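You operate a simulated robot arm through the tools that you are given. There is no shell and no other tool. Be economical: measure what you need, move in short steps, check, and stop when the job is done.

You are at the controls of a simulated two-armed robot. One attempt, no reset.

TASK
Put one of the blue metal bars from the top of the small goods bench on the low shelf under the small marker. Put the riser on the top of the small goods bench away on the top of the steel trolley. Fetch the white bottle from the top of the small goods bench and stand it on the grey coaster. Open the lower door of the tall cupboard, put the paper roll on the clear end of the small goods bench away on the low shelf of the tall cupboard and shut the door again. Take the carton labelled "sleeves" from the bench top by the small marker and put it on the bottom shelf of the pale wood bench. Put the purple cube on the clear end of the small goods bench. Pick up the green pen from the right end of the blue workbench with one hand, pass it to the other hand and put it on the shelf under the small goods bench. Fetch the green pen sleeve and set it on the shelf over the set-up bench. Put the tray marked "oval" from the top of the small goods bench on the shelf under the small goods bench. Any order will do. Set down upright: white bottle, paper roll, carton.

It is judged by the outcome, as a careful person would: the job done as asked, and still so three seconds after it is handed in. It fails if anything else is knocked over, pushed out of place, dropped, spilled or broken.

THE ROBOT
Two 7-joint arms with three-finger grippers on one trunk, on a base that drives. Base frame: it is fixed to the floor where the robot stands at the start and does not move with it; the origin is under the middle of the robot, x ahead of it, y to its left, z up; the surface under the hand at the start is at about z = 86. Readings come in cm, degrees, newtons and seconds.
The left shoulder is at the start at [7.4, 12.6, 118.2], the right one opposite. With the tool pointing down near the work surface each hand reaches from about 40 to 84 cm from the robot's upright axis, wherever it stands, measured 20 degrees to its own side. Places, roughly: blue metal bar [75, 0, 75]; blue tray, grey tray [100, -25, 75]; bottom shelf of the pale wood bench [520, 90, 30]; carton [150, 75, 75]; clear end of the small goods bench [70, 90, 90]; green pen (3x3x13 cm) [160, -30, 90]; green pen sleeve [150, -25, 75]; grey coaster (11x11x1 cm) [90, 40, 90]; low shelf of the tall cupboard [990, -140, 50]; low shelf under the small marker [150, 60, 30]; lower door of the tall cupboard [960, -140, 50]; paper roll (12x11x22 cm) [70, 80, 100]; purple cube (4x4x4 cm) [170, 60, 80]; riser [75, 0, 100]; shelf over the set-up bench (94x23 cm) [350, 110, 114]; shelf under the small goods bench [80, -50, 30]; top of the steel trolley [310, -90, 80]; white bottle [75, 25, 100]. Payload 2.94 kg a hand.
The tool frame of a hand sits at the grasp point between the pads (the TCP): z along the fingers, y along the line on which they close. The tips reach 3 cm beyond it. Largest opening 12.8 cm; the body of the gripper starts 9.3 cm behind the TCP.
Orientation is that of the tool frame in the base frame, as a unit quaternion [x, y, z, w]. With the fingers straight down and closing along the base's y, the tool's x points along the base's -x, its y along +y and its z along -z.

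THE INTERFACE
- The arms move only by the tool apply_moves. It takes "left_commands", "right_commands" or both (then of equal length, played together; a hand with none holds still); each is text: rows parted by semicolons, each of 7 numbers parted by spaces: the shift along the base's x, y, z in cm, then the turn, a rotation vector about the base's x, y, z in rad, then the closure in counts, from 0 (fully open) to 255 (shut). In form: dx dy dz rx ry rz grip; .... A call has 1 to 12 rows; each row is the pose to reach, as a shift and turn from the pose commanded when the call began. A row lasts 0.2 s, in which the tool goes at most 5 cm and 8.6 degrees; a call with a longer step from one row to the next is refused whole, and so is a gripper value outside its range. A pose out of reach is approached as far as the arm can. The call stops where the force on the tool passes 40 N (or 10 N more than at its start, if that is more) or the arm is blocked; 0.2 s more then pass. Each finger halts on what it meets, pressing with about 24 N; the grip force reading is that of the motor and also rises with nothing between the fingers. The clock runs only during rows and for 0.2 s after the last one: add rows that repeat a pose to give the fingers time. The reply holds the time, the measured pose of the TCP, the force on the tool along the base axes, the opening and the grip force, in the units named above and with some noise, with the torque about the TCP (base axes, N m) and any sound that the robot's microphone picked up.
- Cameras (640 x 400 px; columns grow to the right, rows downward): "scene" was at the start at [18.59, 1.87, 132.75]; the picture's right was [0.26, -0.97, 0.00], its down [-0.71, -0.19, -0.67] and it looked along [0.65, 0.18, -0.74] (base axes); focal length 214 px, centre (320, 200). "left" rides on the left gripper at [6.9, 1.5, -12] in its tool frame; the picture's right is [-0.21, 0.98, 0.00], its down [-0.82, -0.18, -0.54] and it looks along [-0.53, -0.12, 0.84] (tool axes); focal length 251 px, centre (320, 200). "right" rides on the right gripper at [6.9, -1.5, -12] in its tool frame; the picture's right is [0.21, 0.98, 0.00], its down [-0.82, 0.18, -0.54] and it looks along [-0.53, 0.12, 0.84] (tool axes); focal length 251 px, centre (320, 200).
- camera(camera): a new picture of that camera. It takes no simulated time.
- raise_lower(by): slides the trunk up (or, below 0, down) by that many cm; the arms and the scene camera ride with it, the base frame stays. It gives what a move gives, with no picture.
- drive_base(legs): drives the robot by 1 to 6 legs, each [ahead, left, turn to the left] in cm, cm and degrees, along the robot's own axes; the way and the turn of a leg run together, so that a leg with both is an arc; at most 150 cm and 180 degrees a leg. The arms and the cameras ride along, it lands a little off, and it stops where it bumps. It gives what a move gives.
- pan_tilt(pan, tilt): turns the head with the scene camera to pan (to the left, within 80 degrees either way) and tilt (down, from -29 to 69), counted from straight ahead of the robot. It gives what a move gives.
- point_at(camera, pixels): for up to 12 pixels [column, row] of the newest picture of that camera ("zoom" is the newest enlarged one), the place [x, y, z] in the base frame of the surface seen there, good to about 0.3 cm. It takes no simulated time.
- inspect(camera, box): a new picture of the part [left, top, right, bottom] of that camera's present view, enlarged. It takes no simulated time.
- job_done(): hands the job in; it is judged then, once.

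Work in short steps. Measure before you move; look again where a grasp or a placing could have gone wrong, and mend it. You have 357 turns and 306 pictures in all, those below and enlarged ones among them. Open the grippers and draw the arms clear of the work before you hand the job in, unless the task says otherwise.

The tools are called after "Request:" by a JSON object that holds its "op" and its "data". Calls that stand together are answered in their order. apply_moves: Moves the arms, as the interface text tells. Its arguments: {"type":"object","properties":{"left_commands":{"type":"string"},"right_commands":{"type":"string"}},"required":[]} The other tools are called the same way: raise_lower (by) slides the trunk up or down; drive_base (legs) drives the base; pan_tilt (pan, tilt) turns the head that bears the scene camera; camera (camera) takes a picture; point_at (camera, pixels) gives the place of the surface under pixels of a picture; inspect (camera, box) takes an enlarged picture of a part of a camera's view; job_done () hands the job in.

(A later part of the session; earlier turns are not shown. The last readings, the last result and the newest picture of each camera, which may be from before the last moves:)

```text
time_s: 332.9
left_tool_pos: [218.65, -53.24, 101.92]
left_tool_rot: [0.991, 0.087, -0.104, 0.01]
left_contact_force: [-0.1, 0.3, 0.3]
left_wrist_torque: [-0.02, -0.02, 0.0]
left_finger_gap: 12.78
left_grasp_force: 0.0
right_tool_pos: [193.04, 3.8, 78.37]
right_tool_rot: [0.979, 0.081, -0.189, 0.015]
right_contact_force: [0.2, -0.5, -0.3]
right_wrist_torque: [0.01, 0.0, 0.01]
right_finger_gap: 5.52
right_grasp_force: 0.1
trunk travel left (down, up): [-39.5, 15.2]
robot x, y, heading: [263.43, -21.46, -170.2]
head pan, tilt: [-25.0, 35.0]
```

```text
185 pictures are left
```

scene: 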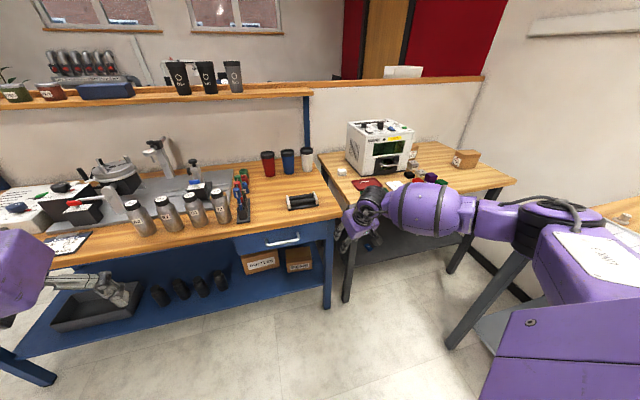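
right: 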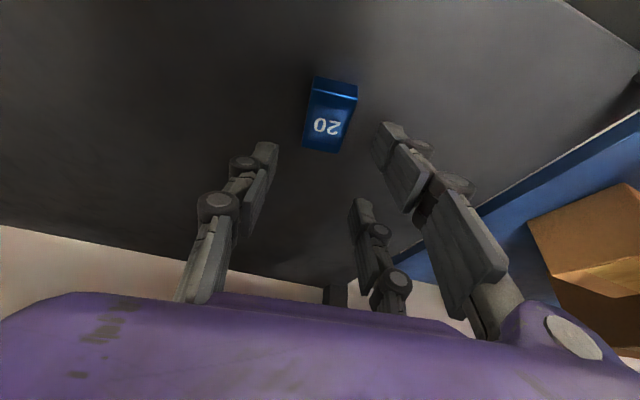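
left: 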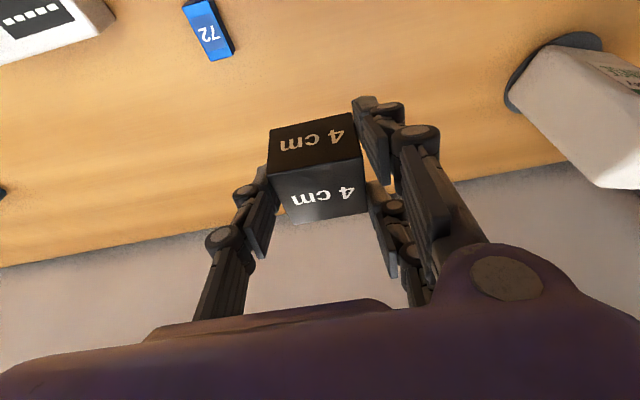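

Bring the right hand up and back, then inspect the pens/sleeves and the cartons.

Request:
{"op": "apply_moves", "data": {"right_commands": "3 0 4 0 0 0 0; 6 0 8 0 0 0 0; 9 0 12 0 0 0 0; 12 0 16 0 0 0 0; 15 0 20 0 0 0 0; 18 1 24 0 0 0 0; 20 2 28 0 0 0 0; 20 2 32 0 0 0 0; 20 2 32 0 0 0 0"}}

Request:
{"op": "drive_base", "data": {"legs": [[25, -22, -10]]}}

Request:
{"op": "pan_tilt", "data": {"pan": -10, "tilt": 40}}

Request:
{"op": "camera", "data": {"camera": "scene"}}

```text
refused: row 6 steps farther than a row can; nothing moved
```

```text
time_s: 334.5
left_tool_pos: [203.03, -40.17, 102.0]
left_tool_rot: [0.993, 0.046, -0.105, 0.007]
left_contact_force: [-0.1, 0.5, 0.6]
left_wrist_torque: [-0.04, 0.02, 0.03]
left_finger_gap: 12.83
left_grasp_force: 0.1
right_tool_pos: [182.73, 18.25, 78.52]
right_tool_rot: [0.981, 0.045, -0.186, 0.013]
right_contact_force: [1.2, -1.2, 1.1]
right_wrist_torque: [0.1, 0.07, -0.06]
right_finger_gap: 5.79
right_grasp_force: 1.8
trunk travel left (down, up): [-39.5, 15.2]
robot x, y, heading: [250.47, -12.45, -175.4]
head pan, tilt: [-25.0, 35.0]
stopped in leg 1: the force on the tool passed its limit at 66 N (the readings are from after the stop); the commanded pose is now the measured one
```

```text
time_s: 335.3
left_tool_pos: [202.97, -40.39, 101.99]
left_tool_rot: [0.993, 0.046, -0.105, 0.006]
left_contact_force: [0.0, 0.5, 0.1]
left_wrist_torque: [0.01, 0.03, -0.01]
left_finger_gap: 12.79
left_grasp_force: 0.0
right_tool_pos: [182.71, 18.03, 78.47]
right_tool_rot: [0.982, 0.044, -0.185, 0.011]
right_contact_force: [6.0, -0.1, 4.7]
right_wrist_torque: [-0.2, 0.12, 0.2]
right_finger_gap: 5.62
right_grasp_force: 0.4
trunk travel left (down, up): [-39.5, 15.2]
robot x, y, heading: [249.99, -12.51, -175.4]
head pan, tilt: [-10.0, 40.0]
```

```text
184 pictures are left
```

scene: 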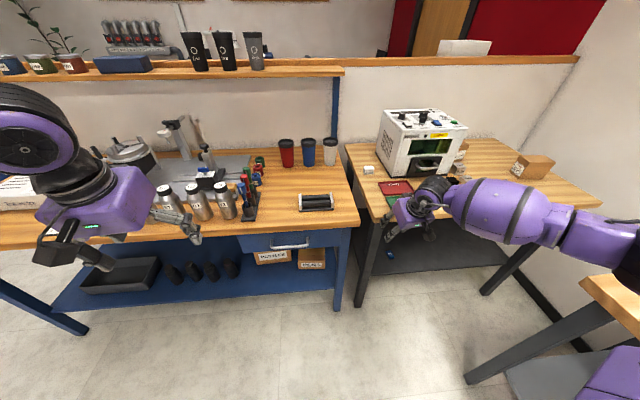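

The refused arm move left the right hand low, and it bumped the bench edge. I back off first, then raise the hand.

Request:
{"op": "drive_base", "data": {"legs": [[-14, 0, 0]]}}

Request:
{"op": "apply_moves", "data": {"right_commands": "2.5 0 4 0 0 0 0; 5 0 8 0 0 0 0; 7.5 0 12 0 0 0 0; 10 0 16 0 0 0 0; 12 0 20 0 0 0 0; 14 0 24 0 0 0 0; 15 0 28 0 0 0 0; 16 0 32 0 0 0 0; 16 0 32 0 0 0 0"}}

```text
time_s: 336.6
left_tool_pos: [216.31, -39.08, 101.94]
left_tool_rot: [0.994, 0.044, -0.104, 0.005]
left_contact_force: [0.9, 0.4, -0.1]
left_wrist_torque: [0.04, 0.02, -0.05]
left_finger_gap: 12.77
left_grasp_force: 0.1
right_tool_pos: [196.38, 19.31, 78.33]
right_tool_rot: [0.982, 0.043, -0.185, 0.012]
right_contact_force: [0.9, 1.0, -0.5]
right_wrist_torque: [-0.01, 0.02, 0.04]
right_finger_gap: 5.54
right_grasp_force: 0.2
trunk travel left (down, up): [-39.5, 15.2]
robot x, y, heading: [263.54, -11.31, -175.5]
head pan, tilt: [-10.0, 40.0]
```

```text
time_s: 338.6
left_tool_pos: [216.42, -39.1, 102.05]
left_tool_rot: [0.994, 0.044, -0.104, 0.006]
left_contact_force: [-0.4, -0.8, -0.7]
left_wrist_torque: [-0.01, -0.01, 0.02]
left_finger_gap: 12.78
left_grasp_force: 0.0
right_tool_pos: [212.47, 19.34, 110.4]
right_tool_rot: [0.982, 0.043, -0.185, 0.012]
right_contact_force: [0.3, 0.6, 0.4]
right_wrist_torque: [0.02, -0.03, 0.0]
right_finger_gap: 12.79
right_grasp_force: 0.0
trunk travel left (down, up): [-39.5, 15.2]
robot x, y, heading: [263.69, -11.63, -175.4]
head pan, tilt: [-10.0, 40.0]
```

Drive closer and take views of the pens/sleeves and the cartons.

Request:
{"op": "drive_base", "data": {"legs": [[30, -10, -4.5]]}}

Request:
{"op": "pan_tilt", "data": {"pan": 0, "tilt": 40}}

Request:
{"op": "camera", "data": {"camera": "scene"}}

```text
time_s: 340.7
left_tool_pos: [184.41, -26.11, 102.01]
left_tool_rot: [0.995, 0.003, -0.103, 0.0]
left_contact_force: [0.2, -0.3, 0.2]
left_wrist_torque: [0.02, -0.03, 0.0]
left_finger_gap: 12.8
left_grasp_force: 0.0
right_tool_pos: [185.28, 32.29, 110.36]
right_tool_rot: [0.983, 0.002, -0.186, 0.004]
right_contact_force: [-0.5, -0.7, -0.2]
right_wrist_torque: [-0.01, 0.01, 0.01]
right_finger_gap: 12.82
right_grasp_force: 0.0
trunk travel left (down, up): [-39.5, 15.2]
robot x, y, heading: [233.77, -2.9, 179.8]
head pan, tilt: [-10.0, 40.0]
```

```text
time_s: 341.4
left_tool_pos: [184.34, -26.07, 101.97]
left_tool_rot: [0.995, 0.003, -0.104, 0.001]
left_contact_force: [0.7, 0.8, -0.3]
left_wrist_torque: [0.05, 0.01, 0.02]
left_finger_gap: 12.8
left_grasp_force: 0.1
right_tool_pos: [185.17, 32.44, 110.4]
right_tool_rot: [0.983, 0.001, -0.185, 0.004]
right_contact_force: [0.4, 0.4, -0.4]
right_wrist_torque: [0.02, -0.01, 0.01]
right_finger_gap: 12.81
right_grasp_force: 0.0
trunk travel left (down, up): [-39.5, 15.2]
robot x, y, heading: [233.89, -2.88, 179.8]
head pan, tilt: [0.0, 40.0]
```

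```text
183 pictures are left
```

scene: 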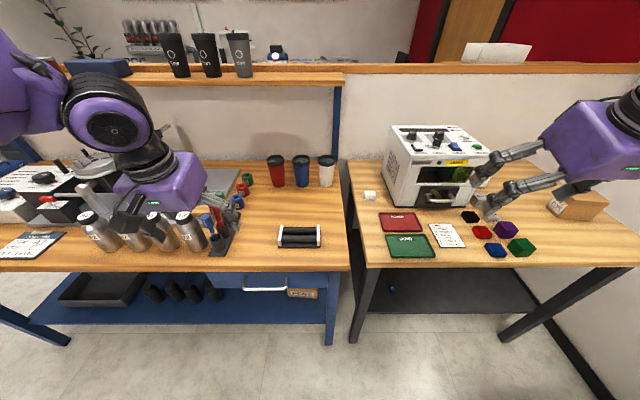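

Zoom on pens/sleeves and measure.

Request:
{"op": "inspect", "data": {"camera": "scene", "box": [180, 160, 280, 260]}}

Request:
{"op": "inspect", "data": {"camera": "scene", "box": [430, 150, 620, 270]}}

```text
4.00 times, centred on (230, 210) of scene
```

zoom: 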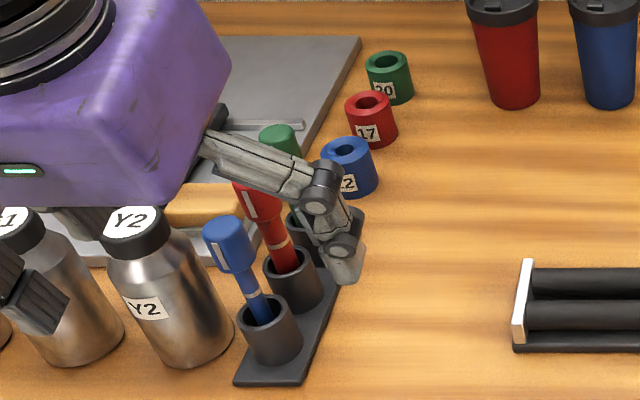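

```text
3.33 times, centred on (525, 210) of scene
```

zoom: 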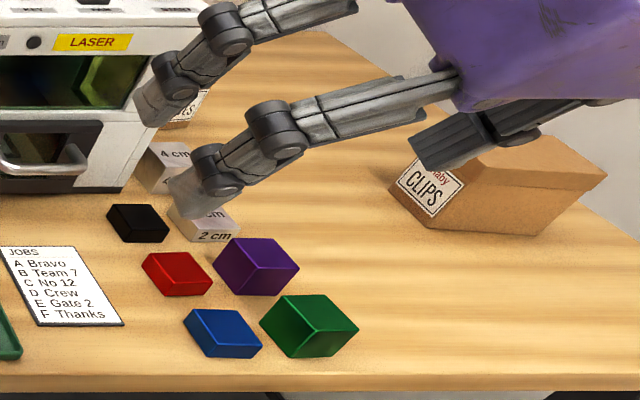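

Move both hands back a little to unblock the view, then measure.

Request:
{"op": "apply_moves", "data": {"left_commands": "4 -3 2 0 0 0 0; 8 -6 4 0 0 0 0; 10 -10 6 0 0 0 0; 10 -12 6 0 0 0 0", "right_commands": "4 0 2 0 0 0 0; 8 0 4 0 0 0 0; 8 0 6 0 0 0 0; 8 0 6 0 0 0 0"}}

Request:
{"op": "inspect", "data": {"camera": "scene", "box": [180, 140, 300, 260]}}

Request:
{"op": "point_at", "data": {"camera": "zoom", "pixels": [[342, 148], [340, 170], [320, 195], [295, 235], [240, 215], [245, 190], [245, 245], [245, 265], [260, 295], [370, 158], [314, 160], [345, 195]]}}

```text
refused: row 1 steps farther than a row can; nothing moved
```

```text
3.33 times, centred on (240, 200) of scene
```

zoom: 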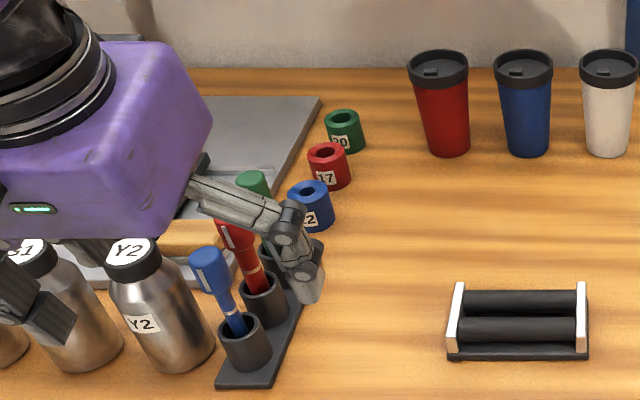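

```text
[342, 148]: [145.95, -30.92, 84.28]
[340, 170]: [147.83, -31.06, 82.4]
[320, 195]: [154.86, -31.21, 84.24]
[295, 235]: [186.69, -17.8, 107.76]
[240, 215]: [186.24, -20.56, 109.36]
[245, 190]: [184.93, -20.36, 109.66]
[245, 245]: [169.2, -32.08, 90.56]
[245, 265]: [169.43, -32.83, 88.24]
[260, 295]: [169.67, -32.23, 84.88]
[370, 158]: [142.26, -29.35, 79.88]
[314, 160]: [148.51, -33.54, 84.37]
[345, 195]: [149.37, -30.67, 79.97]
```

Request:
{"op": "apply_moves", "data": {"left_commands": "3 -2 2 0 0 0 0; 6 -4 4 0 0 0 0; 9 -7 5 0 0 0 0; 10 -10 6 0 0 0 0; 10 -12 6 0 0 0 0", "right_commands": "3 0 2 0 0 0 0; 6 0 4 0 0 0 0; 8 0 6 0 0 0 0; 8 0 6 0 0 0 0; 8 0 6 0 0 0 0"}}

Request:
{"op": "inspect", "data": {"camera": "scene", "box": [180, 140, 300, 260]}}

Request:
{"op": "point_at", "data": {"camera": "zoom", "pixels": [[345, 115], [345, 140], [328, 125], [363, 125], [253, 180], [255, 220], [262, 245], [285, 250], [240, 235], [208, 260], [325, 150], [245, 320]]}}

```text
time_s: 342.6
left_tool_pos: [194.3, -38.28, 107.87]
left_tool_rot: [0.995, 0.002, -0.104, 0.002]
left_contact_force: [0.3, -0.4, -0.2]
left_wrist_torque: [0.0, 0.03, 0.0]
left_finger_gap: 12.81
left_grasp_force: 0.0
right_tool_pos: [193.21, 32.25, 116.39]
right_tool_rot: [0.983, 0.001, -0.186, 0.003]
right_contact_force: [-0.3, 0.5, 0.0]
right_wrist_torque: [0.03, 0.0, -0.01]
right_finger_gap: 12.8
right_grasp_force: 0.0
trunk travel left (down, up): [-39.5, 15.2]
robot x, y, heading: [233.83, -2.43, 179.8]
head pan, tilt: [0.0, 40.0]
```

```text
3.33 times, centred on (240, 200) of scene
```

zoom: 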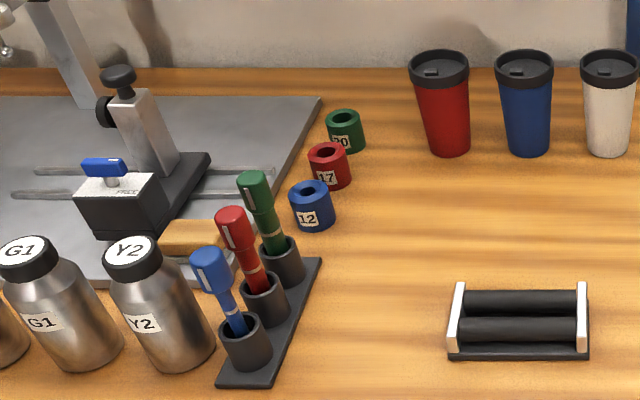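

```text
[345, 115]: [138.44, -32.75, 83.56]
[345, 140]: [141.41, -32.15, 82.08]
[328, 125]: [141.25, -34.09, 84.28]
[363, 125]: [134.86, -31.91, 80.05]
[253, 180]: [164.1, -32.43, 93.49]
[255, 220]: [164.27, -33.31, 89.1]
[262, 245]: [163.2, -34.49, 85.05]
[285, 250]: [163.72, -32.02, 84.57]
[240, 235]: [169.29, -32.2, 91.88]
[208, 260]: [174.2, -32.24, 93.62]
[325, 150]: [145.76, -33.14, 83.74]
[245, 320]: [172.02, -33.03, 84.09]
```

Measure the obstacles near the green sleeve (clamp post, bottles, cups).

Request:
{"op": "point_at", "data": {"camera": "zoom", "pixels": [[118, 75], [140, 100], [160, 140], [100, 170], [190, 165], [135, 245], [30, 245], [440, 60], [455, 140], [70, 60], [150, 190], [205, 235]]}}

```text
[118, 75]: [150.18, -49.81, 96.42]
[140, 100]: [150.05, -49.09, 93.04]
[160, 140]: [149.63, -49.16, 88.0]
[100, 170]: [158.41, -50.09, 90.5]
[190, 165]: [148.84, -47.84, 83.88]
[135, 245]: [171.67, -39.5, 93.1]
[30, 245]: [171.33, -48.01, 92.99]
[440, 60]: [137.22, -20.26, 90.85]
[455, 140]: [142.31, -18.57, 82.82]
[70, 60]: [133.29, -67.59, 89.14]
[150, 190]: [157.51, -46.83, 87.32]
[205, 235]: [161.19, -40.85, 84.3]
```

Clearances are OK (cup edge at y≈−23.5, post at y≈−49). Drive in 27 cm and bring the left hand over the green sleeve.

Request:
{"op": "drive_base", "data": {"legs": [[27, 6, 0]]}}

Request:
{"op": "apply_moves", "data": {"left_commands": "-3 1.2 0 0 0.07 0 115; -7 2.5 0 0 0.14 0 115; -11 4 0 0 0.14 0 115; -15 5.5 0 0 0.14 0 115; -19 7.5 -1 0 0.14 0 115; -22.5 9.5 -3 0 0.14 0 115; -25.5 11 -6 0 0.14 0 115; -27.5 12 -10 0 0.14 0 115; -27.5 12 -12 0 0.14 0 115; -27.5 12 -12 0 0.14 0 115"}}

Request:
{"op": "camera", "data": {"camera": "left"}}

```text
time_s: 344.5
left_tool_pos: [167.78, -44.29, 107.88]
left_tool_rot: [0.995, 0.005, -0.104, 0.002]
left_contact_force: [-0.2, 0.2, 0.0]
left_wrist_torque: [0.0, -0.01, -0.01]
left_finger_gap: 12.8
left_grasp_force: 0.1
right_tool_pos: [166.51, 26.24, 116.27]
right_tool_rot: [0.983, 0.003, -0.186, 0.005]
right_contact_force: [-0.2, -0.3, 0.4]
right_wrist_torque: [0.0, -0.01, -0.02]
right_finger_gap: 12.8
right_grasp_force: 0.0
trunk travel left (down, up): [-39.5, 15.2]
robot x, y, heading: [207.1, -8.56, 179.9]
head pan, tilt: [0.0, 40.0]
```

```text
time_s: 346.7
left_tool_pos: [140.11, -32.27, 95.99]
left_tool_rot: [0.985, 0.005, -0.174, 0.001]
left_contact_force: [0.1, -0.2, 0.6]
left_wrist_torque: [0.04, 0.0, 0.0]
left_finger_gap: 7.0
left_grasp_force: 0.1
right_tool_pos: [166.47, 26.27, 116.48]
right_tool_rot: [0.983, 0.002, -0.186, 0.004]
right_contact_force: [0.5, 0.7, -0.7]
right_wrist_torque: [-0.02, 0.01, 0.04]
right_finger_gap: 12.8
right_grasp_force: 0.0
trunk travel left (down, up): [-39.5, 15.2]
robot x, y, heading: [207.07, -8.58, 179.8]
head pan, tilt: [0.0, 40.0]
```

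```text
178 pictures are left
```

left: 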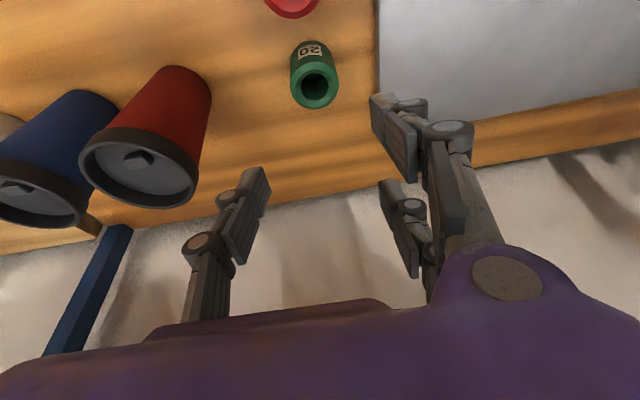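

Sleeve top at px (314,88), expected (310,84): nearly aligned. Shift (−0.3,−0.3), descend to z≈84.3 and close.

Request:
{"op": "apply_moves", "data": {"left_commands": "-0.3 -0.3 -4 0 0 0 115; -0.3 -0.3 -8 0 0 0 115; -0.3 -0.3 -10.5 0 0 0 115; -0.3 -0.3 -11.7 0 0 0 115; -0.3 -0.3 -11.7 0 0 0 115; -0.3 -0.3 -11.7 0 0 0 255; -0.3 -0.3 -11.7 0 0 0 255; -0.3 -0.3 -11.7 0 0 0 255; -0.3 -0.3 -11.7 0 0 0 255"}}

Request:
{"op": "apply_moves", "data": {"left_commands": "0 0 2 0 0 0 255; 0 0 6 0 0 0 255; 0 0 11 0 0 0 255; 2 0 16 0 0 0 255; 5 0 20 0 0 0 255; 9 0 22 0 0 0 255; 13 0 24 0 0 0 255; 13 0 24 0 0 0 255"}}

Request:
{"op": "camera", "data": {"camera": "left"}}

```text
time_s: 348.7
left_tool_pos: [140.0, -32.61, 84.4]
left_tool_rot: [0.985, 0.004, -0.173, 0.001]
left_contact_force: [-0.2, -0.4, 1.5]
left_wrist_torque: [-0.02, 0.01, 0.0]
left_finger_gap: 3.68
left_grasp_force: 24.0
right_tool_pos: [166.41, 26.16, 116.35]
right_tool_rot: [0.983, 0.002, -0.186, 0.005]
right_contact_force: [-0.6, -0.2, -0.1]
right_wrist_torque: [0.01, 0.0, 0.03]
right_finger_gap: 12.8
right_grasp_force: 0.0
trunk travel left (down, up): [-39.5, 15.2]
robot x, y, heading: [207.37, -8.69, 180.1]
head pan, tilt: [0.0, 40.0]
```

```text
refused: row 4 steps farther than a row can; nothing moved
```

```text
177 pictures are left
```

left: 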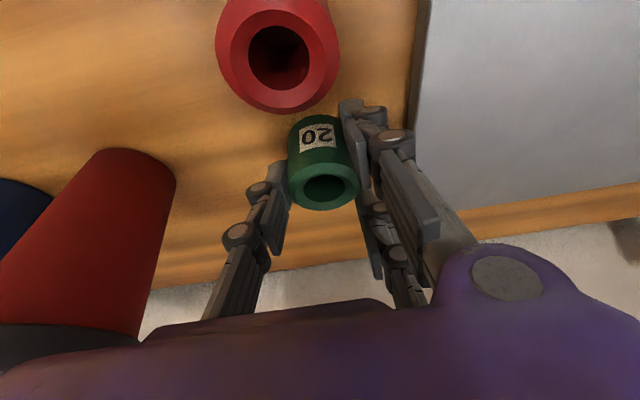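

Gripped (3.7 cm). Lift in smaller steps.

Request:
{"op": "apply_moves", "data": {"left_commands": "0 0 2 0 0 0 255; 0 0 6 0 0 0 255; 0 0 10 0 0 0 255; 1 0 14.5 0 0 0 255; 4 0 18 0 0 0 255; 8 0 20 0 0 0 255; 12 0 22 0 0 0 255; 16 0 24 0 0 0 255; 20 0 25 0 0 0 255; 20 0 25 0 0 0 255"}}

Request:
{"op": "camera", "data": {"camera": "left"}}

```text
time_s: 350.9
left_tool_pos: [159.83, -32.75, 108.95]
left_tool_rot: [0.985, 0.005, -0.171, 0.002]
left_contact_force: [-0.2, -0.2, 0.0]
left_wrist_torque: [-0.01, 0.0, 0.02]
left_finger_gap: 3.67
left_grasp_force: 23.9
right_tool_pos: [166.48, 26.39, 116.4]
right_tool_rot: [0.983, 0.003, -0.186, 0.003]
right_contact_force: [0.1, 0.6, 0.6]
right_wrist_torque: [-0.03, 0.0, 0.0]
right_finger_gap: 12.82
right_grasp_force: 0.0
trunk travel left (down, up): [-39.5, 15.2]
robot x, y, heading: [207.11, -8.73, 180.1]
head pan, tilt: [0.0, 40.0]
```

```text
176 pictures are left
```

left: 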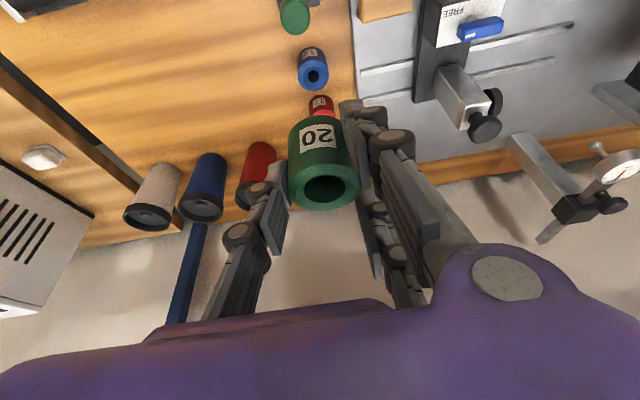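

Now to the carton: slide right to y≈20 and inspect it.

Request:
{"op": "drive_base", "data": {"legs": [[0, -29, 0]]}}

Request:
{"op": "pan_tilt", "data": {"pan": -30, "tilt": 40}}

Request:
{"op": "camera", "data": {"camera": "scene"}}

```text
time_s: 354.0
left_tool_pos: [160.0, -4.51, 108.92]
left_tool_rot: [0.985, 0.006, -0.173, 0.002]
left_contact_force: [-0.3, 0.4, -0.7]
left_wrist_torque: [0.01, 0.03, 0.02]
left_finger_gap: 3.64
left_grasp_force: 24.3
right_tool_pos: [166.31, 54.54, 116.37]
right_tool_rot: [0.983, 0.005, -0.186, 0.004]
right_contact_force: [-0.4, -0.3, -0.3]
right_wrist_torque: [-0.01, 0.03, 0.01]
right_finger_gap: 12.8
right_grasp_force: 0.1
trunk travel left (down, up): [-39.5, 15.2]
robot x, y, heading: [207.18, 20.24, -179.8]
head pan, tilt: [0.0, 40.0]
```

```text
time_s: 355.0
left_tool_pos: [159.93, -4.53, 108.93]
left_tool_rot: [0.985, 0.008, -0.173, 0.001]
left_contact_force: [0.3, -1.3, -1.0]
left_wrist_torque: [-0.01, 0.03, -0.05]
left_finger_gap: 3.64
left_grasp_force: 23.9
right_tool_pos: [166.29, 54.51, 116.43]
right_tool_rot: [0.982, 0.005, -0.186, 0.004]
right_contact_force: [0.6, 0.8, 0.4]
right_wrist_torque: [-0.02, 0.01, -0.01]
right_finger_gap: 12.8
right_grasp_force: 0.0
trunk travel left (down, up): [-39.5, 15.2]
robot x, y, heading: [206.99, 19.76, -179.7]
head pan, tilt: [-30.0, 40.0]
```

```text
175 pictures are left
```

scene: 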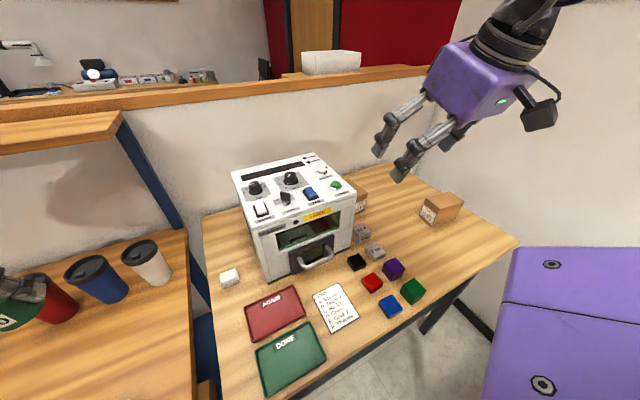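

Request:
{"op": "inspect", "data": {"camera": "scene", "box": [310, 160, 430, 310]}}

Request:
{"op": "camera", "data": {"camera": "right"}}

```text
2.67 times, centred on (370, 235) of scene
```

zoom: 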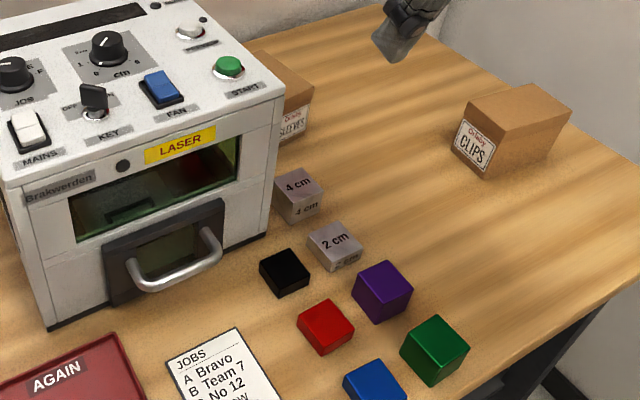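

```text
173 pictures are left
```

right: 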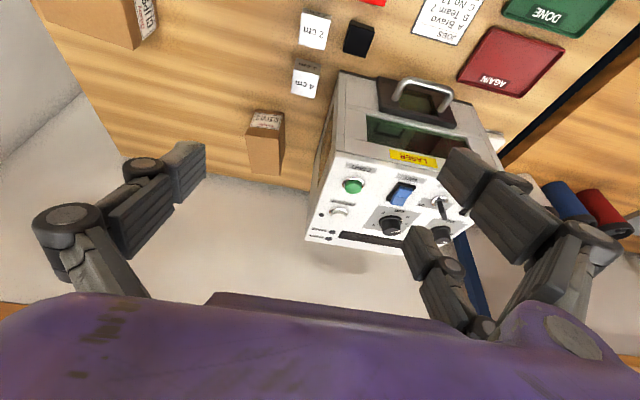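

Measure the carton in the wrist picture.

Request:
{"op": "inspect", "data": {"camera": "right", "box": [220, 90, 320, 190]}}

Request:
{"op": "point_at", "data": {"camera": "zoom", "pixels": [[185, 170], [400, 170], [175, 280], [400, 320], [180, 100], [405, 110], [290, 240], [290, 140], [440, 100], [500, 60], [180, 320], [360, 330]]}}

```text
4.00 times, centred on (270, 140) of right
```

zoom: 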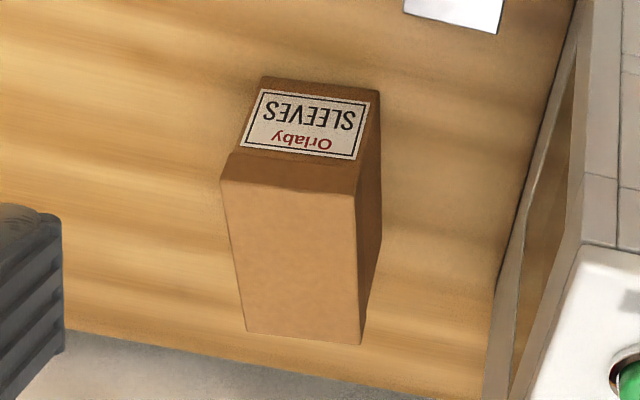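

```text
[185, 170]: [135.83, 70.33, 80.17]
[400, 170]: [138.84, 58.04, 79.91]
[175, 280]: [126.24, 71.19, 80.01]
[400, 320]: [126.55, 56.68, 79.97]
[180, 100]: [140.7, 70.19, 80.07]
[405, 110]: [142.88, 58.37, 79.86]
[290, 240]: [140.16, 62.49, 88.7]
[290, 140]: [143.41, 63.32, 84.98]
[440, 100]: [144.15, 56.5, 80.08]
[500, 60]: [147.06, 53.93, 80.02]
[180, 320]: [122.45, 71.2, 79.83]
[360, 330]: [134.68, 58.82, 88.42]
```

Measure machine side face and carton edges more exactly.

Request:
{"op": "point_at", "data": {"camera": "zoom", "pixels": [[235, 190], [350, 200], [255, 320], [352, 335], [378, 110], [350, 95], [265, 90], [570, 100], [560, 250], [530, 300], [600, 200], [610, 330]]}}

```text
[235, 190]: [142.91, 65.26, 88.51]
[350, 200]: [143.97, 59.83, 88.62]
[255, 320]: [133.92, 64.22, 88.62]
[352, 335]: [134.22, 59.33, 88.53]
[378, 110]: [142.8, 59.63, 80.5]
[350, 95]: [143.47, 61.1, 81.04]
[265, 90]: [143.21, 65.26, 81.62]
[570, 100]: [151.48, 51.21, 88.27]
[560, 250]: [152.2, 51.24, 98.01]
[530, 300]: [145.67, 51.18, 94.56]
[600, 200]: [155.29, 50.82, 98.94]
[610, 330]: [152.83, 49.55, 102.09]
```

Machine face y=51; carton x 133.6–143.7, y 59.2–65.5. Drive a little closer and go over the carton.

Request:
{"op": "drive_base", "data": {"legs": [[7, -5, 0]]}}

Request:
{"op": "apply_moves", "data": {"right_commands": "-2.5 0 -2 0 0 0 56; -5 0.5 -4 0 0 0 56; -8 1 -6 0 0 0 56; -11 1.5 -8 0 0 0 56; -14 2 -10 0 0 0 56; -17 2.5 -13 0 0 0 56; -20 2.7 -16 0 0 0 56; -20.5 2.7 -18 0 0 0 56; -20.5 2.7 -18 0 0 0 56"}}

Request:
{"op": "camera", "data": {"camera": "right"}}

```text
time_s: 356.1
left_tool_pos: [153.97, 0.4, 108.78]
left_tool_rot: [0.985, 0.007, -0.172, 0.002]
left_contact_force: [-0.8, -0.4, -0.1]
left_wrist_torque: [0.0, 0.01, -0.01]
left_finger_gap: 3.63
left_grasp_force: 24.1
right_tool_pos: [160.26, 59.46, 116.33]
right_tool_rot: [0.983, 0.005, -0.184, 0.004]
right_contact_force: [-0.7, 0.7, 0.1]
right_wrist_torque: [0.01, -0.02, 0.0]
right_finger_gap: 12.8
right_grasp_force: 0.1
trunk travel left (down, up): [-39.5, 15.2]
robot x, y, heading: [201.38, 24.85, -179.6]
head pan, tilt: [-30.0, 40.0]
```

```text
time_s: 358.1
left_tool_pos: [154.28, 0.43, 108.85]
left_tool_rot: [0.985, 0.007, -0.173, 0.001]
left_contact_force: [-0.4, 0.3, -0.6]
left_wrist_torque: [-0.02, 0.0, -0.01]
left_finger_gap: 3.68
left_grasp_force: 24.3
right_tool_pos: [140.1, 62.23, 98.3]
right_tool_rot: [0.983, 0.005, -0.185, 0.004]
right_contact_force: [0.4, 0.2, -0.4]
right_wrist_torque: [-0.01, -0.02, 0.05]
right_finger_gap: 9.97
right_grasp_force: 0.1
trunk travel left (down, up): [-39.5, 15.2]
robot x, y, heading: [201.72, 25.23, -179.8]
head pan, tilt: [-30.0, 40.0]
```

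```text
171 pictures are left
```

right: 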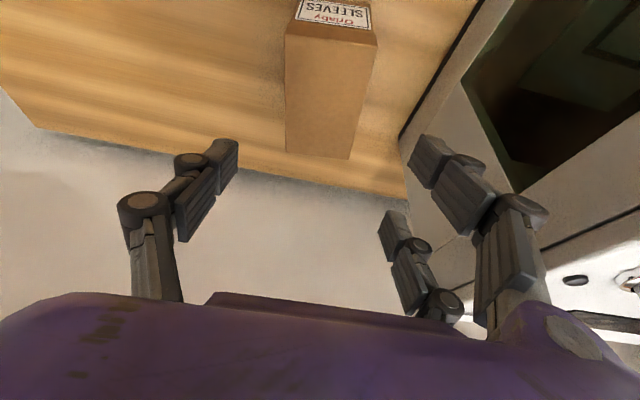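

Carton top centre ≈(327,92), expected (330,93): aligned. Descend, close, lift.

Request:
{"op": "apply_moves", "data": {"right_commands": "0 0 -4 0 0 0 56; 0 0 -8 0 0 0 56; 0 0 -11 0 0 0 56; 0 0 -12.3 0 0 0 56; 0 0 -12.3 0 0 0 255; 0 0 -12.3 0 0 0 255; 0 0 -12.3 0 0 0 255; 0 0 -12.3 0 0 0 255"}}

Request:
{"op": "apply_moves", "data": {"right_commands": "0 0 2 0 0 0 255; 0 0 6 0 0 0 255; 0 0 10 0 0 0 255; 0 0 14 0 0 0 255; 0 0 18 0 0 0 255; 0 0 22 0 0 0 255; 3 0 25 0 0 0 255; 7 0 27 0 0 0 255; 11 0 28 0 0 0 255; 15 -1 28 0 0 0 255; 15 -1 28 0 0 0 255"}}

Request:
{"op": "camera", "data": {"camera": "right"}}

```text
time_s: 359.9
left_tool_pos: [154.28, 0.49, 108.84]
left_tool_rot: [0.985, 0.007, -0.173, 0.002]
left_contact_force: [-0.2, -0.1, -0.2]
left_wrist_torque: [-0.02, 0.02, 0.0]
left_finger_gap: 3.66
left_grasp_force: 24.1
right_tool_pos: [140.17, 62.19, 85.96]
right_tool_rot: [0.983, 0.005, -0.186, 0.004]
right_contact_force: [-1.7, 1.5, 0.1]
right_wrist_torque: [0.06, 0.17, -0.1]
right_finger_gap: 6.17
right_grasp_force: 24.7
trunk travel left (down, up): [-39.5, 15.2]
robot x, y, heading: [201.46, 24.72, -179.8]
head pan, tilt: [-30.0, 40.0]
```

```text
time_s: 362.3
left_tool_pos: [154.13, 0.26, 108.87]
left_tool_rot: [0.985, 0.007, -0.172, 0.001]
left_contact_force: [-0.7, -0.6, -0.6]
left_wrist_torque: [0.0, -0.02, 0.01]
left_finger_gap: 3.67
left_grasp_force: 23.9
right_tool_pos: [154.8, 61.17, 113.9]
right_tool_rot: [0.983, 0.005, -0.185, 0.004]
right_contact_force: [0.6, -1.1, -2.4]
right_wrist_torque: [0.03, -0.04, 0.0]
right_finger_gap: 6.16
right_grasp_force: 23.7
trunk travel left (down, up): [-39.5, 15.2]
robot x, y, heading: [201.79, 24.48, -179.9]
head pan, tilt: [-30.0, 40.0]
```

```text
170 pictures are left
```

right: 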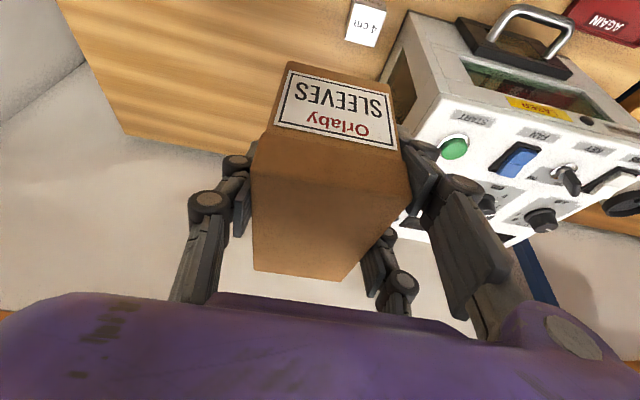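

Carton held. Back off, turn around to face +x, and look at the set-up bench area.

Request:
{"op": "drive_base", "data": {"legs": [[-35, 35, 0], [0, 0, 180]]}}

Request:
{"op": "pan_tilt", "data": {"pan": 35, "tilt": 15}}

Request:
{"op": "camera", "data": {"camera": "scene"}}

```text
time_s: 373.1
left_tool_pos: [285.95, 11.04, 108.95]
left_tool_rot: [0.031, 0.984, -0.004, 0.173]
left_contact_force: [0.4, -0.3, -0.5]
left_wrist_torque: [0.0, 0.01, 0.01]
left_finger_gap: 3.58
left_grasp_force: 23.9
right_tool_pos: [280.7, -49.47, 113.93]
right_tool_rot: [0.032, 0.982, -0.003, 0.185]
right_contact_force: [0.0, 0.5, -2.7]
right_wrist_torque: [-0.01, 0.04, 0.01]
right_finger_gap: 6.17
right_grasp_force: 23.7
trunk travel left (down, up): [-39.5, 15.2]
robot x, y, heading: [237.16, -9.92, -3.8]
head pan, tilt: [-30.0, 40.0]
```

```text
time_s: 374.5
left_tool_pos: [286.01, 11.03, 108.89]
left_tool_rot: [0.032, 0.985, -0.005, 0.172]
left_contact_force: [0.8, 0.5, -0.6]
left_wrist_torque: [0.01, 0.0, -0.04]
left_finger_gap: 3.55
left_grasp_force: 23.9
right_tool_pos: [280.73, -49.47, 113.97]
right_tool_rot: [0.032, 0.982, -0.003, 0.187]
right_contact_force: [-1.1, 0.6, -2.2]
right_wrist_torque: [0.02, 0.05, 0.02]
right_finger_gap: 6.18
right_grasp_force: 24.1
trunk travel left (down, up): [-39.5, 15.2]
robot x, y, heading: [237.01, -9.76, -3.9]
head pan, tilt: [35.0, 15.0]
```

```text
169 pictures are left
```

scene: 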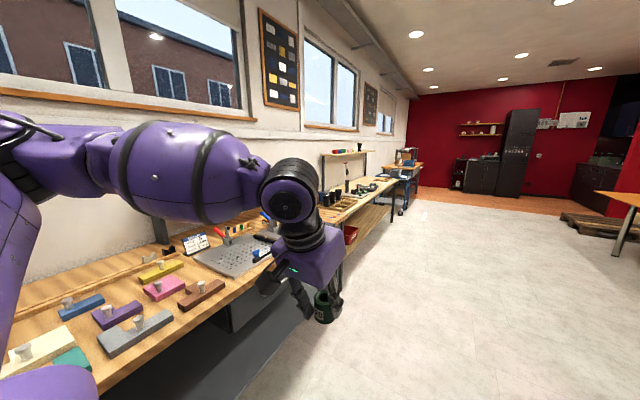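

Drive further along the aisle and face +y to see the benches.

Request:
{"op": "drive_base", "data": {"legs": [[110, -5, 4], [0, 0, 85]]}}

Request:
{"op": "pan_tilt", "data": {"pan": 0, "tilt": 20}}

Request:
{"op": "camera", "data": {"camera": "scene"}}

```text
time_s: 383.6
left_tool_pos: [325.94, 30.51, 108.83]
left_tool_rot: [-0.66, 0.731, 0.117, 0.128]
left_contact_force: [-0.2, -0.6, -0.9]
left_wrist_torque: [-0.01, -0.02, -0.03]
left_finger_gap: 3.54
left_grasp_force: 24.3
right_tool_pos: [386.28, 22.81, 113.98]
right_tool_rot: [-0.656, 0.732, 0.126, 0.136]
right_contact_force: [0.8, -0.1, -2.0]
right_wrist_torque: [-0.01, -0.02, -0.02]
right_finger_gap: 6.16
right_grasp_force: 24.0
trunk travel left (down, up): [-39.5, 15.2]
robot x, y, heading: [344.77, -19.6, 83.6]
head pan, tilt: [35.0, 15.0]
```

```text
time_s: 384.6
left_tool_pos: [325.92, 30.47, 108.95]
left_tool_rot: [-0.659, 0.732, 0.116, 0.128]
left_contact_force: [-1.5, 0.0, 0.1]
left_wrist_torque: [0.03, -0.02, 0.02]
left_finger_gap: 3.54
left_grasp_force: 24.0
right_tool_pos: [386.31, 22.64, 113.98]
right_tool_rot: [-0.657, 0.731, 0.127, 0.136]
right_contact_force: [0.3, 0.6, -3.1]
right_wrist_torque: [-0.04, 0.05, 0.01]
right_finger_gap: 6.18
right_grasp_force: 24.1
trunk travel left (down, up): [-39.5, 15.2]
robot x, y, heading: [344.88, -19.25, 83.4]
head pan, tilt: [0.0, 20.0]
```

```text
168 pictures are left
```

scene: 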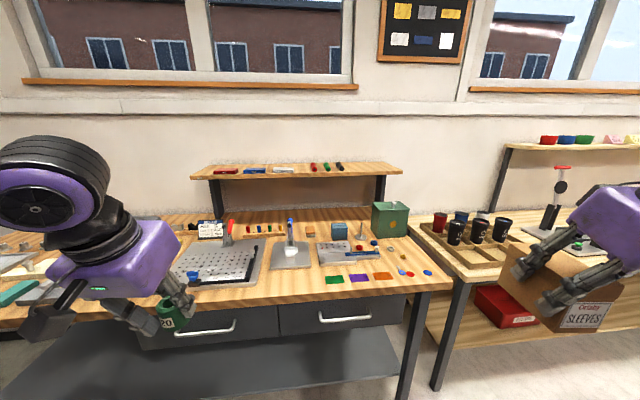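

The shelf above this (set-up) bench is at (295,170). Zoom and measure free space.

Request:
{"op": "inspect", "data": {"camera": "scene", "box": [180, 130, 420, 260]}}

Request:
{"op": "point_at", "data": {"camera": "zoom", "pixels": [[50, 120], [580, 125], [430, 112], [500, 115], [540, 112], [390, 100], [350, 110], [270, 108], [310, 85], [460, 95], [520, 90], [120, 108]]}}

```text
2.67 times, centred on (300, 195) of scene
```

zoom: 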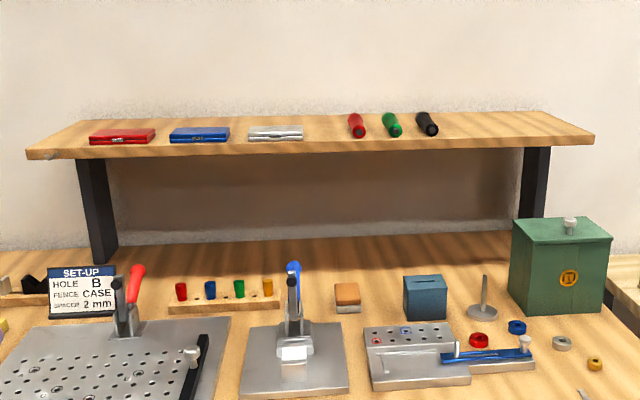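

```text
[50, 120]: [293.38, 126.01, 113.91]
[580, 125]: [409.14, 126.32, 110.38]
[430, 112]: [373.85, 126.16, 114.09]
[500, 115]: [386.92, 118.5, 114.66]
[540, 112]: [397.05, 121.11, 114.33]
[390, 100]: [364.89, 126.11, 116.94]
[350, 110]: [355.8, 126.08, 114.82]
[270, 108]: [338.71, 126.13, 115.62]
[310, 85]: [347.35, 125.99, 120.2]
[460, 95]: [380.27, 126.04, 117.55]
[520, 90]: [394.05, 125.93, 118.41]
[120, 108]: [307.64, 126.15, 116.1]
```

Shelf top z≈114.4, x to ≈399, y 103–126; the right end (x 378–398) is free. I raise the trunk 14 cm and move to ≈[388,22], heading 70°.

Request:
{"op": "raise_lower", "data": {"by": 14}}

Request:
{"op": "drive_base", "data": {"legs": [[0, 0, -13.4], [53, -25, 0]]}}

Request:
{"op": "pan_tilt", "data": {"pan": 15, "tilt": 30}}

Request:
{"op": "camera", "data": {"camera": "scene"}}

```text
time_s: 386.3
left_tool_pos: [325.81, 30.53, 122.74]
left_tool_rot: [-0.659, 0.732, 0.115, 0.127]
left_contact_force: [-1.1, 0.0, -1.1]
left_wrist_torque: [0.01, -0.03, 0.01]
left_finger_gap: 3.5
left_grasp_force: 23.3
right_tool_pos: [386.16, 22.64, 127.79]
right_tool_rot: [-0.657, 0.731, 0.125, 0.135]
right_contact_force: [-0.1, -0.7, -2.1]
right_wrist_torque: [-0.04, -0.04, 0.01]
right_finger_gap: 6.16
right_grasp_force: 24.4
trunk travel left (down, up): [-53.5, 1.2]
robot x, y, heading: [344.67, -18.86, 83.5]
head pan, tilt: [0.0, 20.0]
```

```text
time_s: 390.5
left_tool_pos: [380.22, 75.29, 122.94]
left_tool_rot: [-0.565, 0.807, 0.098, 0.141]
left_contact_force: [-1.0, -0.5, -1.3]
left_wrist_torque: [-0.01, 0.02, -0.02]
left_finger_gap: 3.52
left_grasp_force: 24.4
right_tool_pos: [436.91, 52.99, 128.0]
right_tool_rot: [-0.562, 0.806, 0.109, 0.15]
right_contact_force: [0.7, -1.4, -1.7]
right_wrist_torque: [-0.04, 0.0, 0.01]
right_finger_gap: 6.18
right_grasp_force: 24.1
trunk travel left (down, up): [-53.5, 1.2]
robot x, y, heading: [386.32, 22.43, 69.3]
head pan, tilt: [0.0, 20.0]
```

```text
time_s: 391.3
left_tool_pos: [380.27, 75.28, 122.98]
left_tool_rot: [-0.566, 0.806, 0.1, 0.142]
left_contact_force: [-0.6, 0.4, -0.4]
left_wrist_torque: [-0.03, 0.01, -0.02]
left_finger_gap: 3.53
left_grasp_force: 23.9
right_tool_pos: [436.89, 53.11, 127.86]
right_tool_rot: [-0.562, 0.806, 0.108, 0.15]
right_contact_force: [0.2, 0.2, -1.6]
right_wrist_torque: [-0.02, 0.02, -0.03]
right_finger_gap: 6.16
right_grasp_force: 23.9
trunk travel left (down, up): [-53.5, 1.2]
robot x, y, heading: [386.44, 22.36, 69.3]
head pan, tilt: [15.0, 30.0]
```

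```text
166 pictures are left
```

scene: 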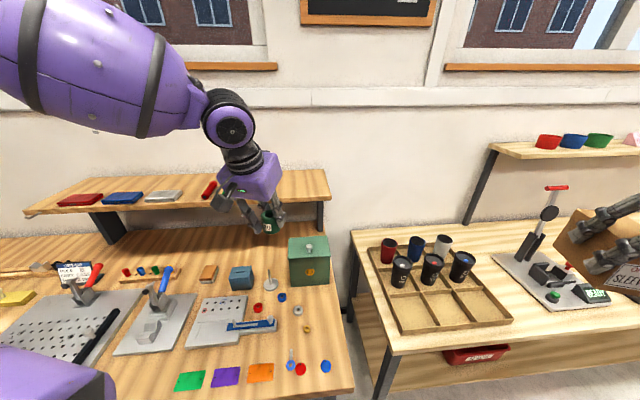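

Measure the shelf's right end and neighbour items from here.

Request:
{"op": "point_at", "data": {"camera": "scene", "pixels": [[329, 197], [325, 172], [310, 185], [295, 180], [290, 200], [215, 185], [205, 193], [310, 265], [350, 392], [300, 175]]}}

```text
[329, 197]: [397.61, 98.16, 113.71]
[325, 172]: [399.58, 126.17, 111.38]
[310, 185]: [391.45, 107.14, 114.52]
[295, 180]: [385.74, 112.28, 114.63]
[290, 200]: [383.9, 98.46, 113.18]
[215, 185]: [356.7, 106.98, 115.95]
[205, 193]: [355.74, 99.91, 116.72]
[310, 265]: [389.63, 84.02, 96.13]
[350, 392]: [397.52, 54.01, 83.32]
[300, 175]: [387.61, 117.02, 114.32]
```

Drive 13 cm toward the bench, then extend the left hand over the shelf.

Request:
{"op": "drive_base", "data": {"legs": [[12, 4.5, 0]]}}

Request:
{"op": "apply_moves", "data": {"left_commands": "1 4 1 0 0 0 255; 2 8 1 0 0 0 255; 3 12 1 0 0 0 255; 4 16 1 0 0 0 255; 5 19 1 0 0 0 255; 5 19 1 0 0 0 255"}}

Request:
{"op": "camera", "data": {"camera": "left"}}

```text
time_s: 392.5
left_tool_pos: [380.21, 86.39, 122.56]
left_tool_rot: [-0.566, 0.807, 0.098, 0.138]
left_contact_force: [0.6, 0.2, -2.2]
left_wrist_torque: [-0.14, 0.09, -0.02]
left_finger_gap: 3.52
left_grasp_force: 24.0
right_tool_pos: [436.86, 64.41, 127.58]
right_tool_rot: [-0.564, 0.806, 0.107, 0.147]
right_contact_force: [0.6, 2.2, -2.9]
right_wrist_torque: [-0.14, 0.07, 0.01]
right_finger_gap: 6.17
right_grasp_force: 24.0
trunk travel left (down, up): [-53.5, 1.2]
robot x, y, heading: [386.22, 32.64, 69.4]
head pan, tilt: [15.0, 30.0]
stopped in leg 1: the robot was blocked; the commanded pose is now the measured one
```

```text
time_s: 393.9
left_tool_pos: [383.36, 102.36, 124.54]
left_tool_rot: [-0.565, 0.806, 0.1, 0.143]
left_contact_force: [-0.4, -0.5, -0.5]
left_wrist_torque: [0.01, -0.01, 0.0]
left_finger_gap: 3.54
left_grasp_force: 24.1
left hand out of reach, approached as far as the arm can: row 5, 6
right_tool_pos: [436.39, 63.54, 128.0]
right_tool_rot: [-0.563, 0.805, 0.11, 0.152]
right_contact_force: [-0.2, -0.8, -1.2]
right_wrist_torque: [-0.04, 0.03, 0.04]
right_finger_gap: 6.14
right_grasp_force: 24.3
trunk travel left (down, up): [-53.5, 1.2]
robot x, y, heading: [385.84, 32.57, 69.7]
head pan, tilt: [15.0, 30.0]
```

```text
165 pictures are left
```

left: 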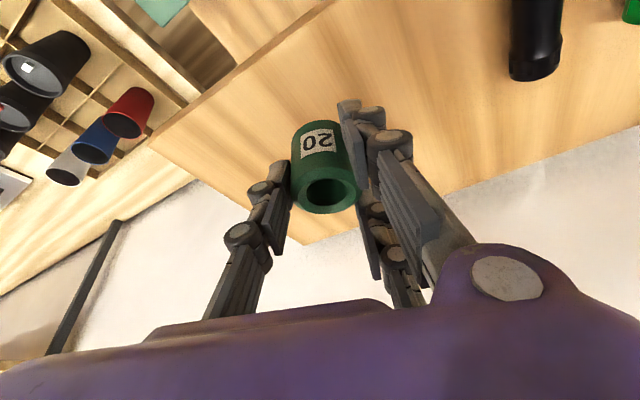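

Over the shelf by ~4 cm; lower while pushing a bit further in.

Request:
{"op": "apply_moves", "data": {"left_commands": "0.3 0.7 -1.5 0 0 0 255; 0.6 1.5 -3 0 0 0 255; 0.8 2.2 -4 0 0 0 255; 1 2.7 -4.6 0 0 0 255; 1 2.7 -4.6 0 0 0 255"}}

Request:
{"op": "camera", "data": {"camera": "left"}}

```text
time_s: 395.1
left_tool_pos: [382.03, 103.5, 120.04]
left_tool_rot: [-0.565, 0.807, 0.1, 0.143]
left_contact_force: [0.3, 0.2, -0.1]
left_wrist_torque: [-0.01, 0.0, -0.01]
left_finger_gap: 3.51
left_grasp_force: 24.3
left hand out of reach, approached as far as the arm can: row 1, 2, 3, 4, 5
right_tool_pos: [436.59, 63.72, 127.95]
right_tool_rot: [-0.563, 0.805, 0.11, 0.15]
right_contact_force: [0.2, -0.1, -2.2]
right_wrist_torque: [-0.01, 0.03, -0.06]
right_finger_gap: 6.17
right_grasp_force: 23.5
trunk travel left (down, up): [-53.5, 1.2]
robot x, y, heading: [385.66, 32.85, 69.5]
head pan, tilt: [15.0, 30.0]
```

```text
164 pictures are left
```

left: 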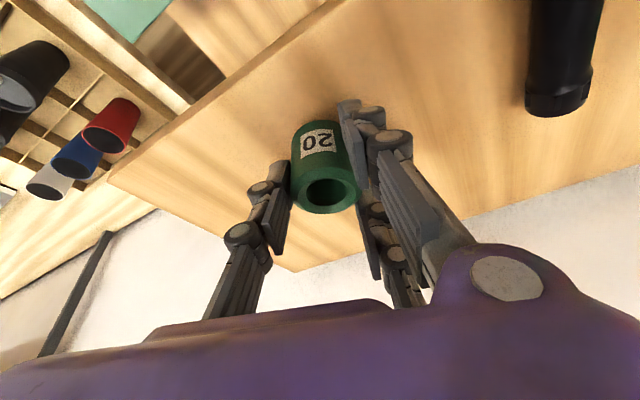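

Well within the shelf. Lower to contact.

Request:
{"op": "apply_moves", "data": {"left_commands": "0 0 -0.5 0 0 0 255; 0 0 -0.9 0 0 0 255; 0 0 -1.3 0 0 0 255; 0 0 -1.3 0 0 0 255"}}

```text
time_s: 396.1
left_tool_pos: [381.97, 103.3, 118.93]
left_tool_rot: [-0.565, 0.806, 0.1, 0.145]
left_contact_force: [-1.6, 0.4, 9.2]
left_wrist_torque: [-0.03, 0.02, 0.01]
left_finger_gap: 3.54
left_grasp_force: 23.6
left hand out of reach, approached as far as the arm can: row 3, 4
right_tool_pos: [436.52, 63.62, 128.17]
right_tool_rot: [-0.563, 0.805, 0.11, 0.152]
right_contact_force: [0.0, -0.3, -1.6]
right_wrist_torque: [-0.02, 0.02, 0.03]
right_finger_gap: 6.17
right_grasp_force: 23.9
trunk travel left (down, up): [-53.5, 1.2]
robot x, y, heading: [386.28, 32.78, 69.5]
head pan, tilt: [15.0, 30.0]
```

Contact. Release and withdraw upward along the tool axis.

Request:
{"op": "apply_moves", "data": {"left_commands": "0 0 0 0 0 0 115; 0 0 0 0 0 0 115; 0 0 0 0 0 0 115; -0.4 -1 2.9 0 0 0 115; -0.8 -2.2 6 0 0 0 115; -1.5 -5 8 0 0 0 115; -2.5 -9 9 0 0 0 115; -3.5 -13 9 0 0 0 115; -4.5 -17 9 0 0 0 115; -4.5 -17 9 0 0 0 115"}}

Request:
{"op": "inspect", "data": {"camera": "scene", "box": [160, 120, 360, 260]}}

Request:
{"op": "camera", "data": {"camera": "left"}}

```text
time_s: 398.3
left_tool_pos: [377.41, 86.32, 127.86]
left_tool_rot: [-0.566, 0.806, 0.099, 0.141]
left_contact_force: [0.0, 0.8, -0.4]
left_wrist_torque: [0.02, 0.01, -0.01]
left_finger_gap: 7.01
left_grasp_force: 0.1
right_tool_pos: [436.62, 63.7, 127.97]
right_tool_rot: [-0.562, 0.806, 0.109, 0.151]
right_contact_force: [0.5, 0.1, -2.1]
right_wrist_torque: [-0.05, 0.01, 0.03]
right_finger_gap: 6.16
right_grasp_force: 23.3
trunk travel left (down, up): [-53.5, 1.2]
robot x, y, heading: [385.81, 33.01, 69.8]
head pan, tilt: [15.0, 30.0]
```

```text
2.86 times, centred on (260, 190) of scene
```

zoom: 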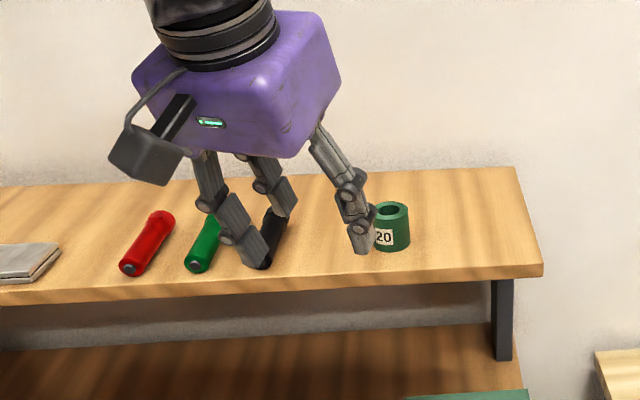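

```text
162 pictures are left
```

left: 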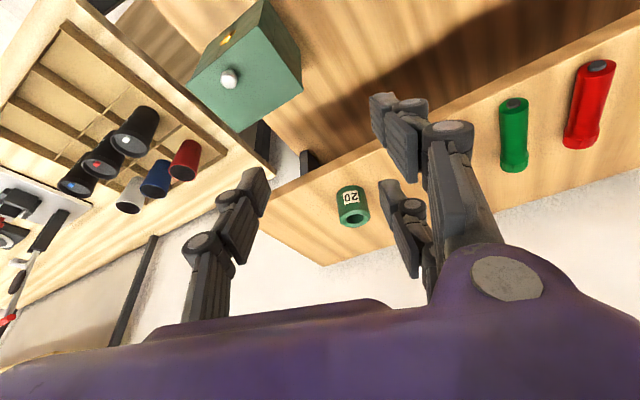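

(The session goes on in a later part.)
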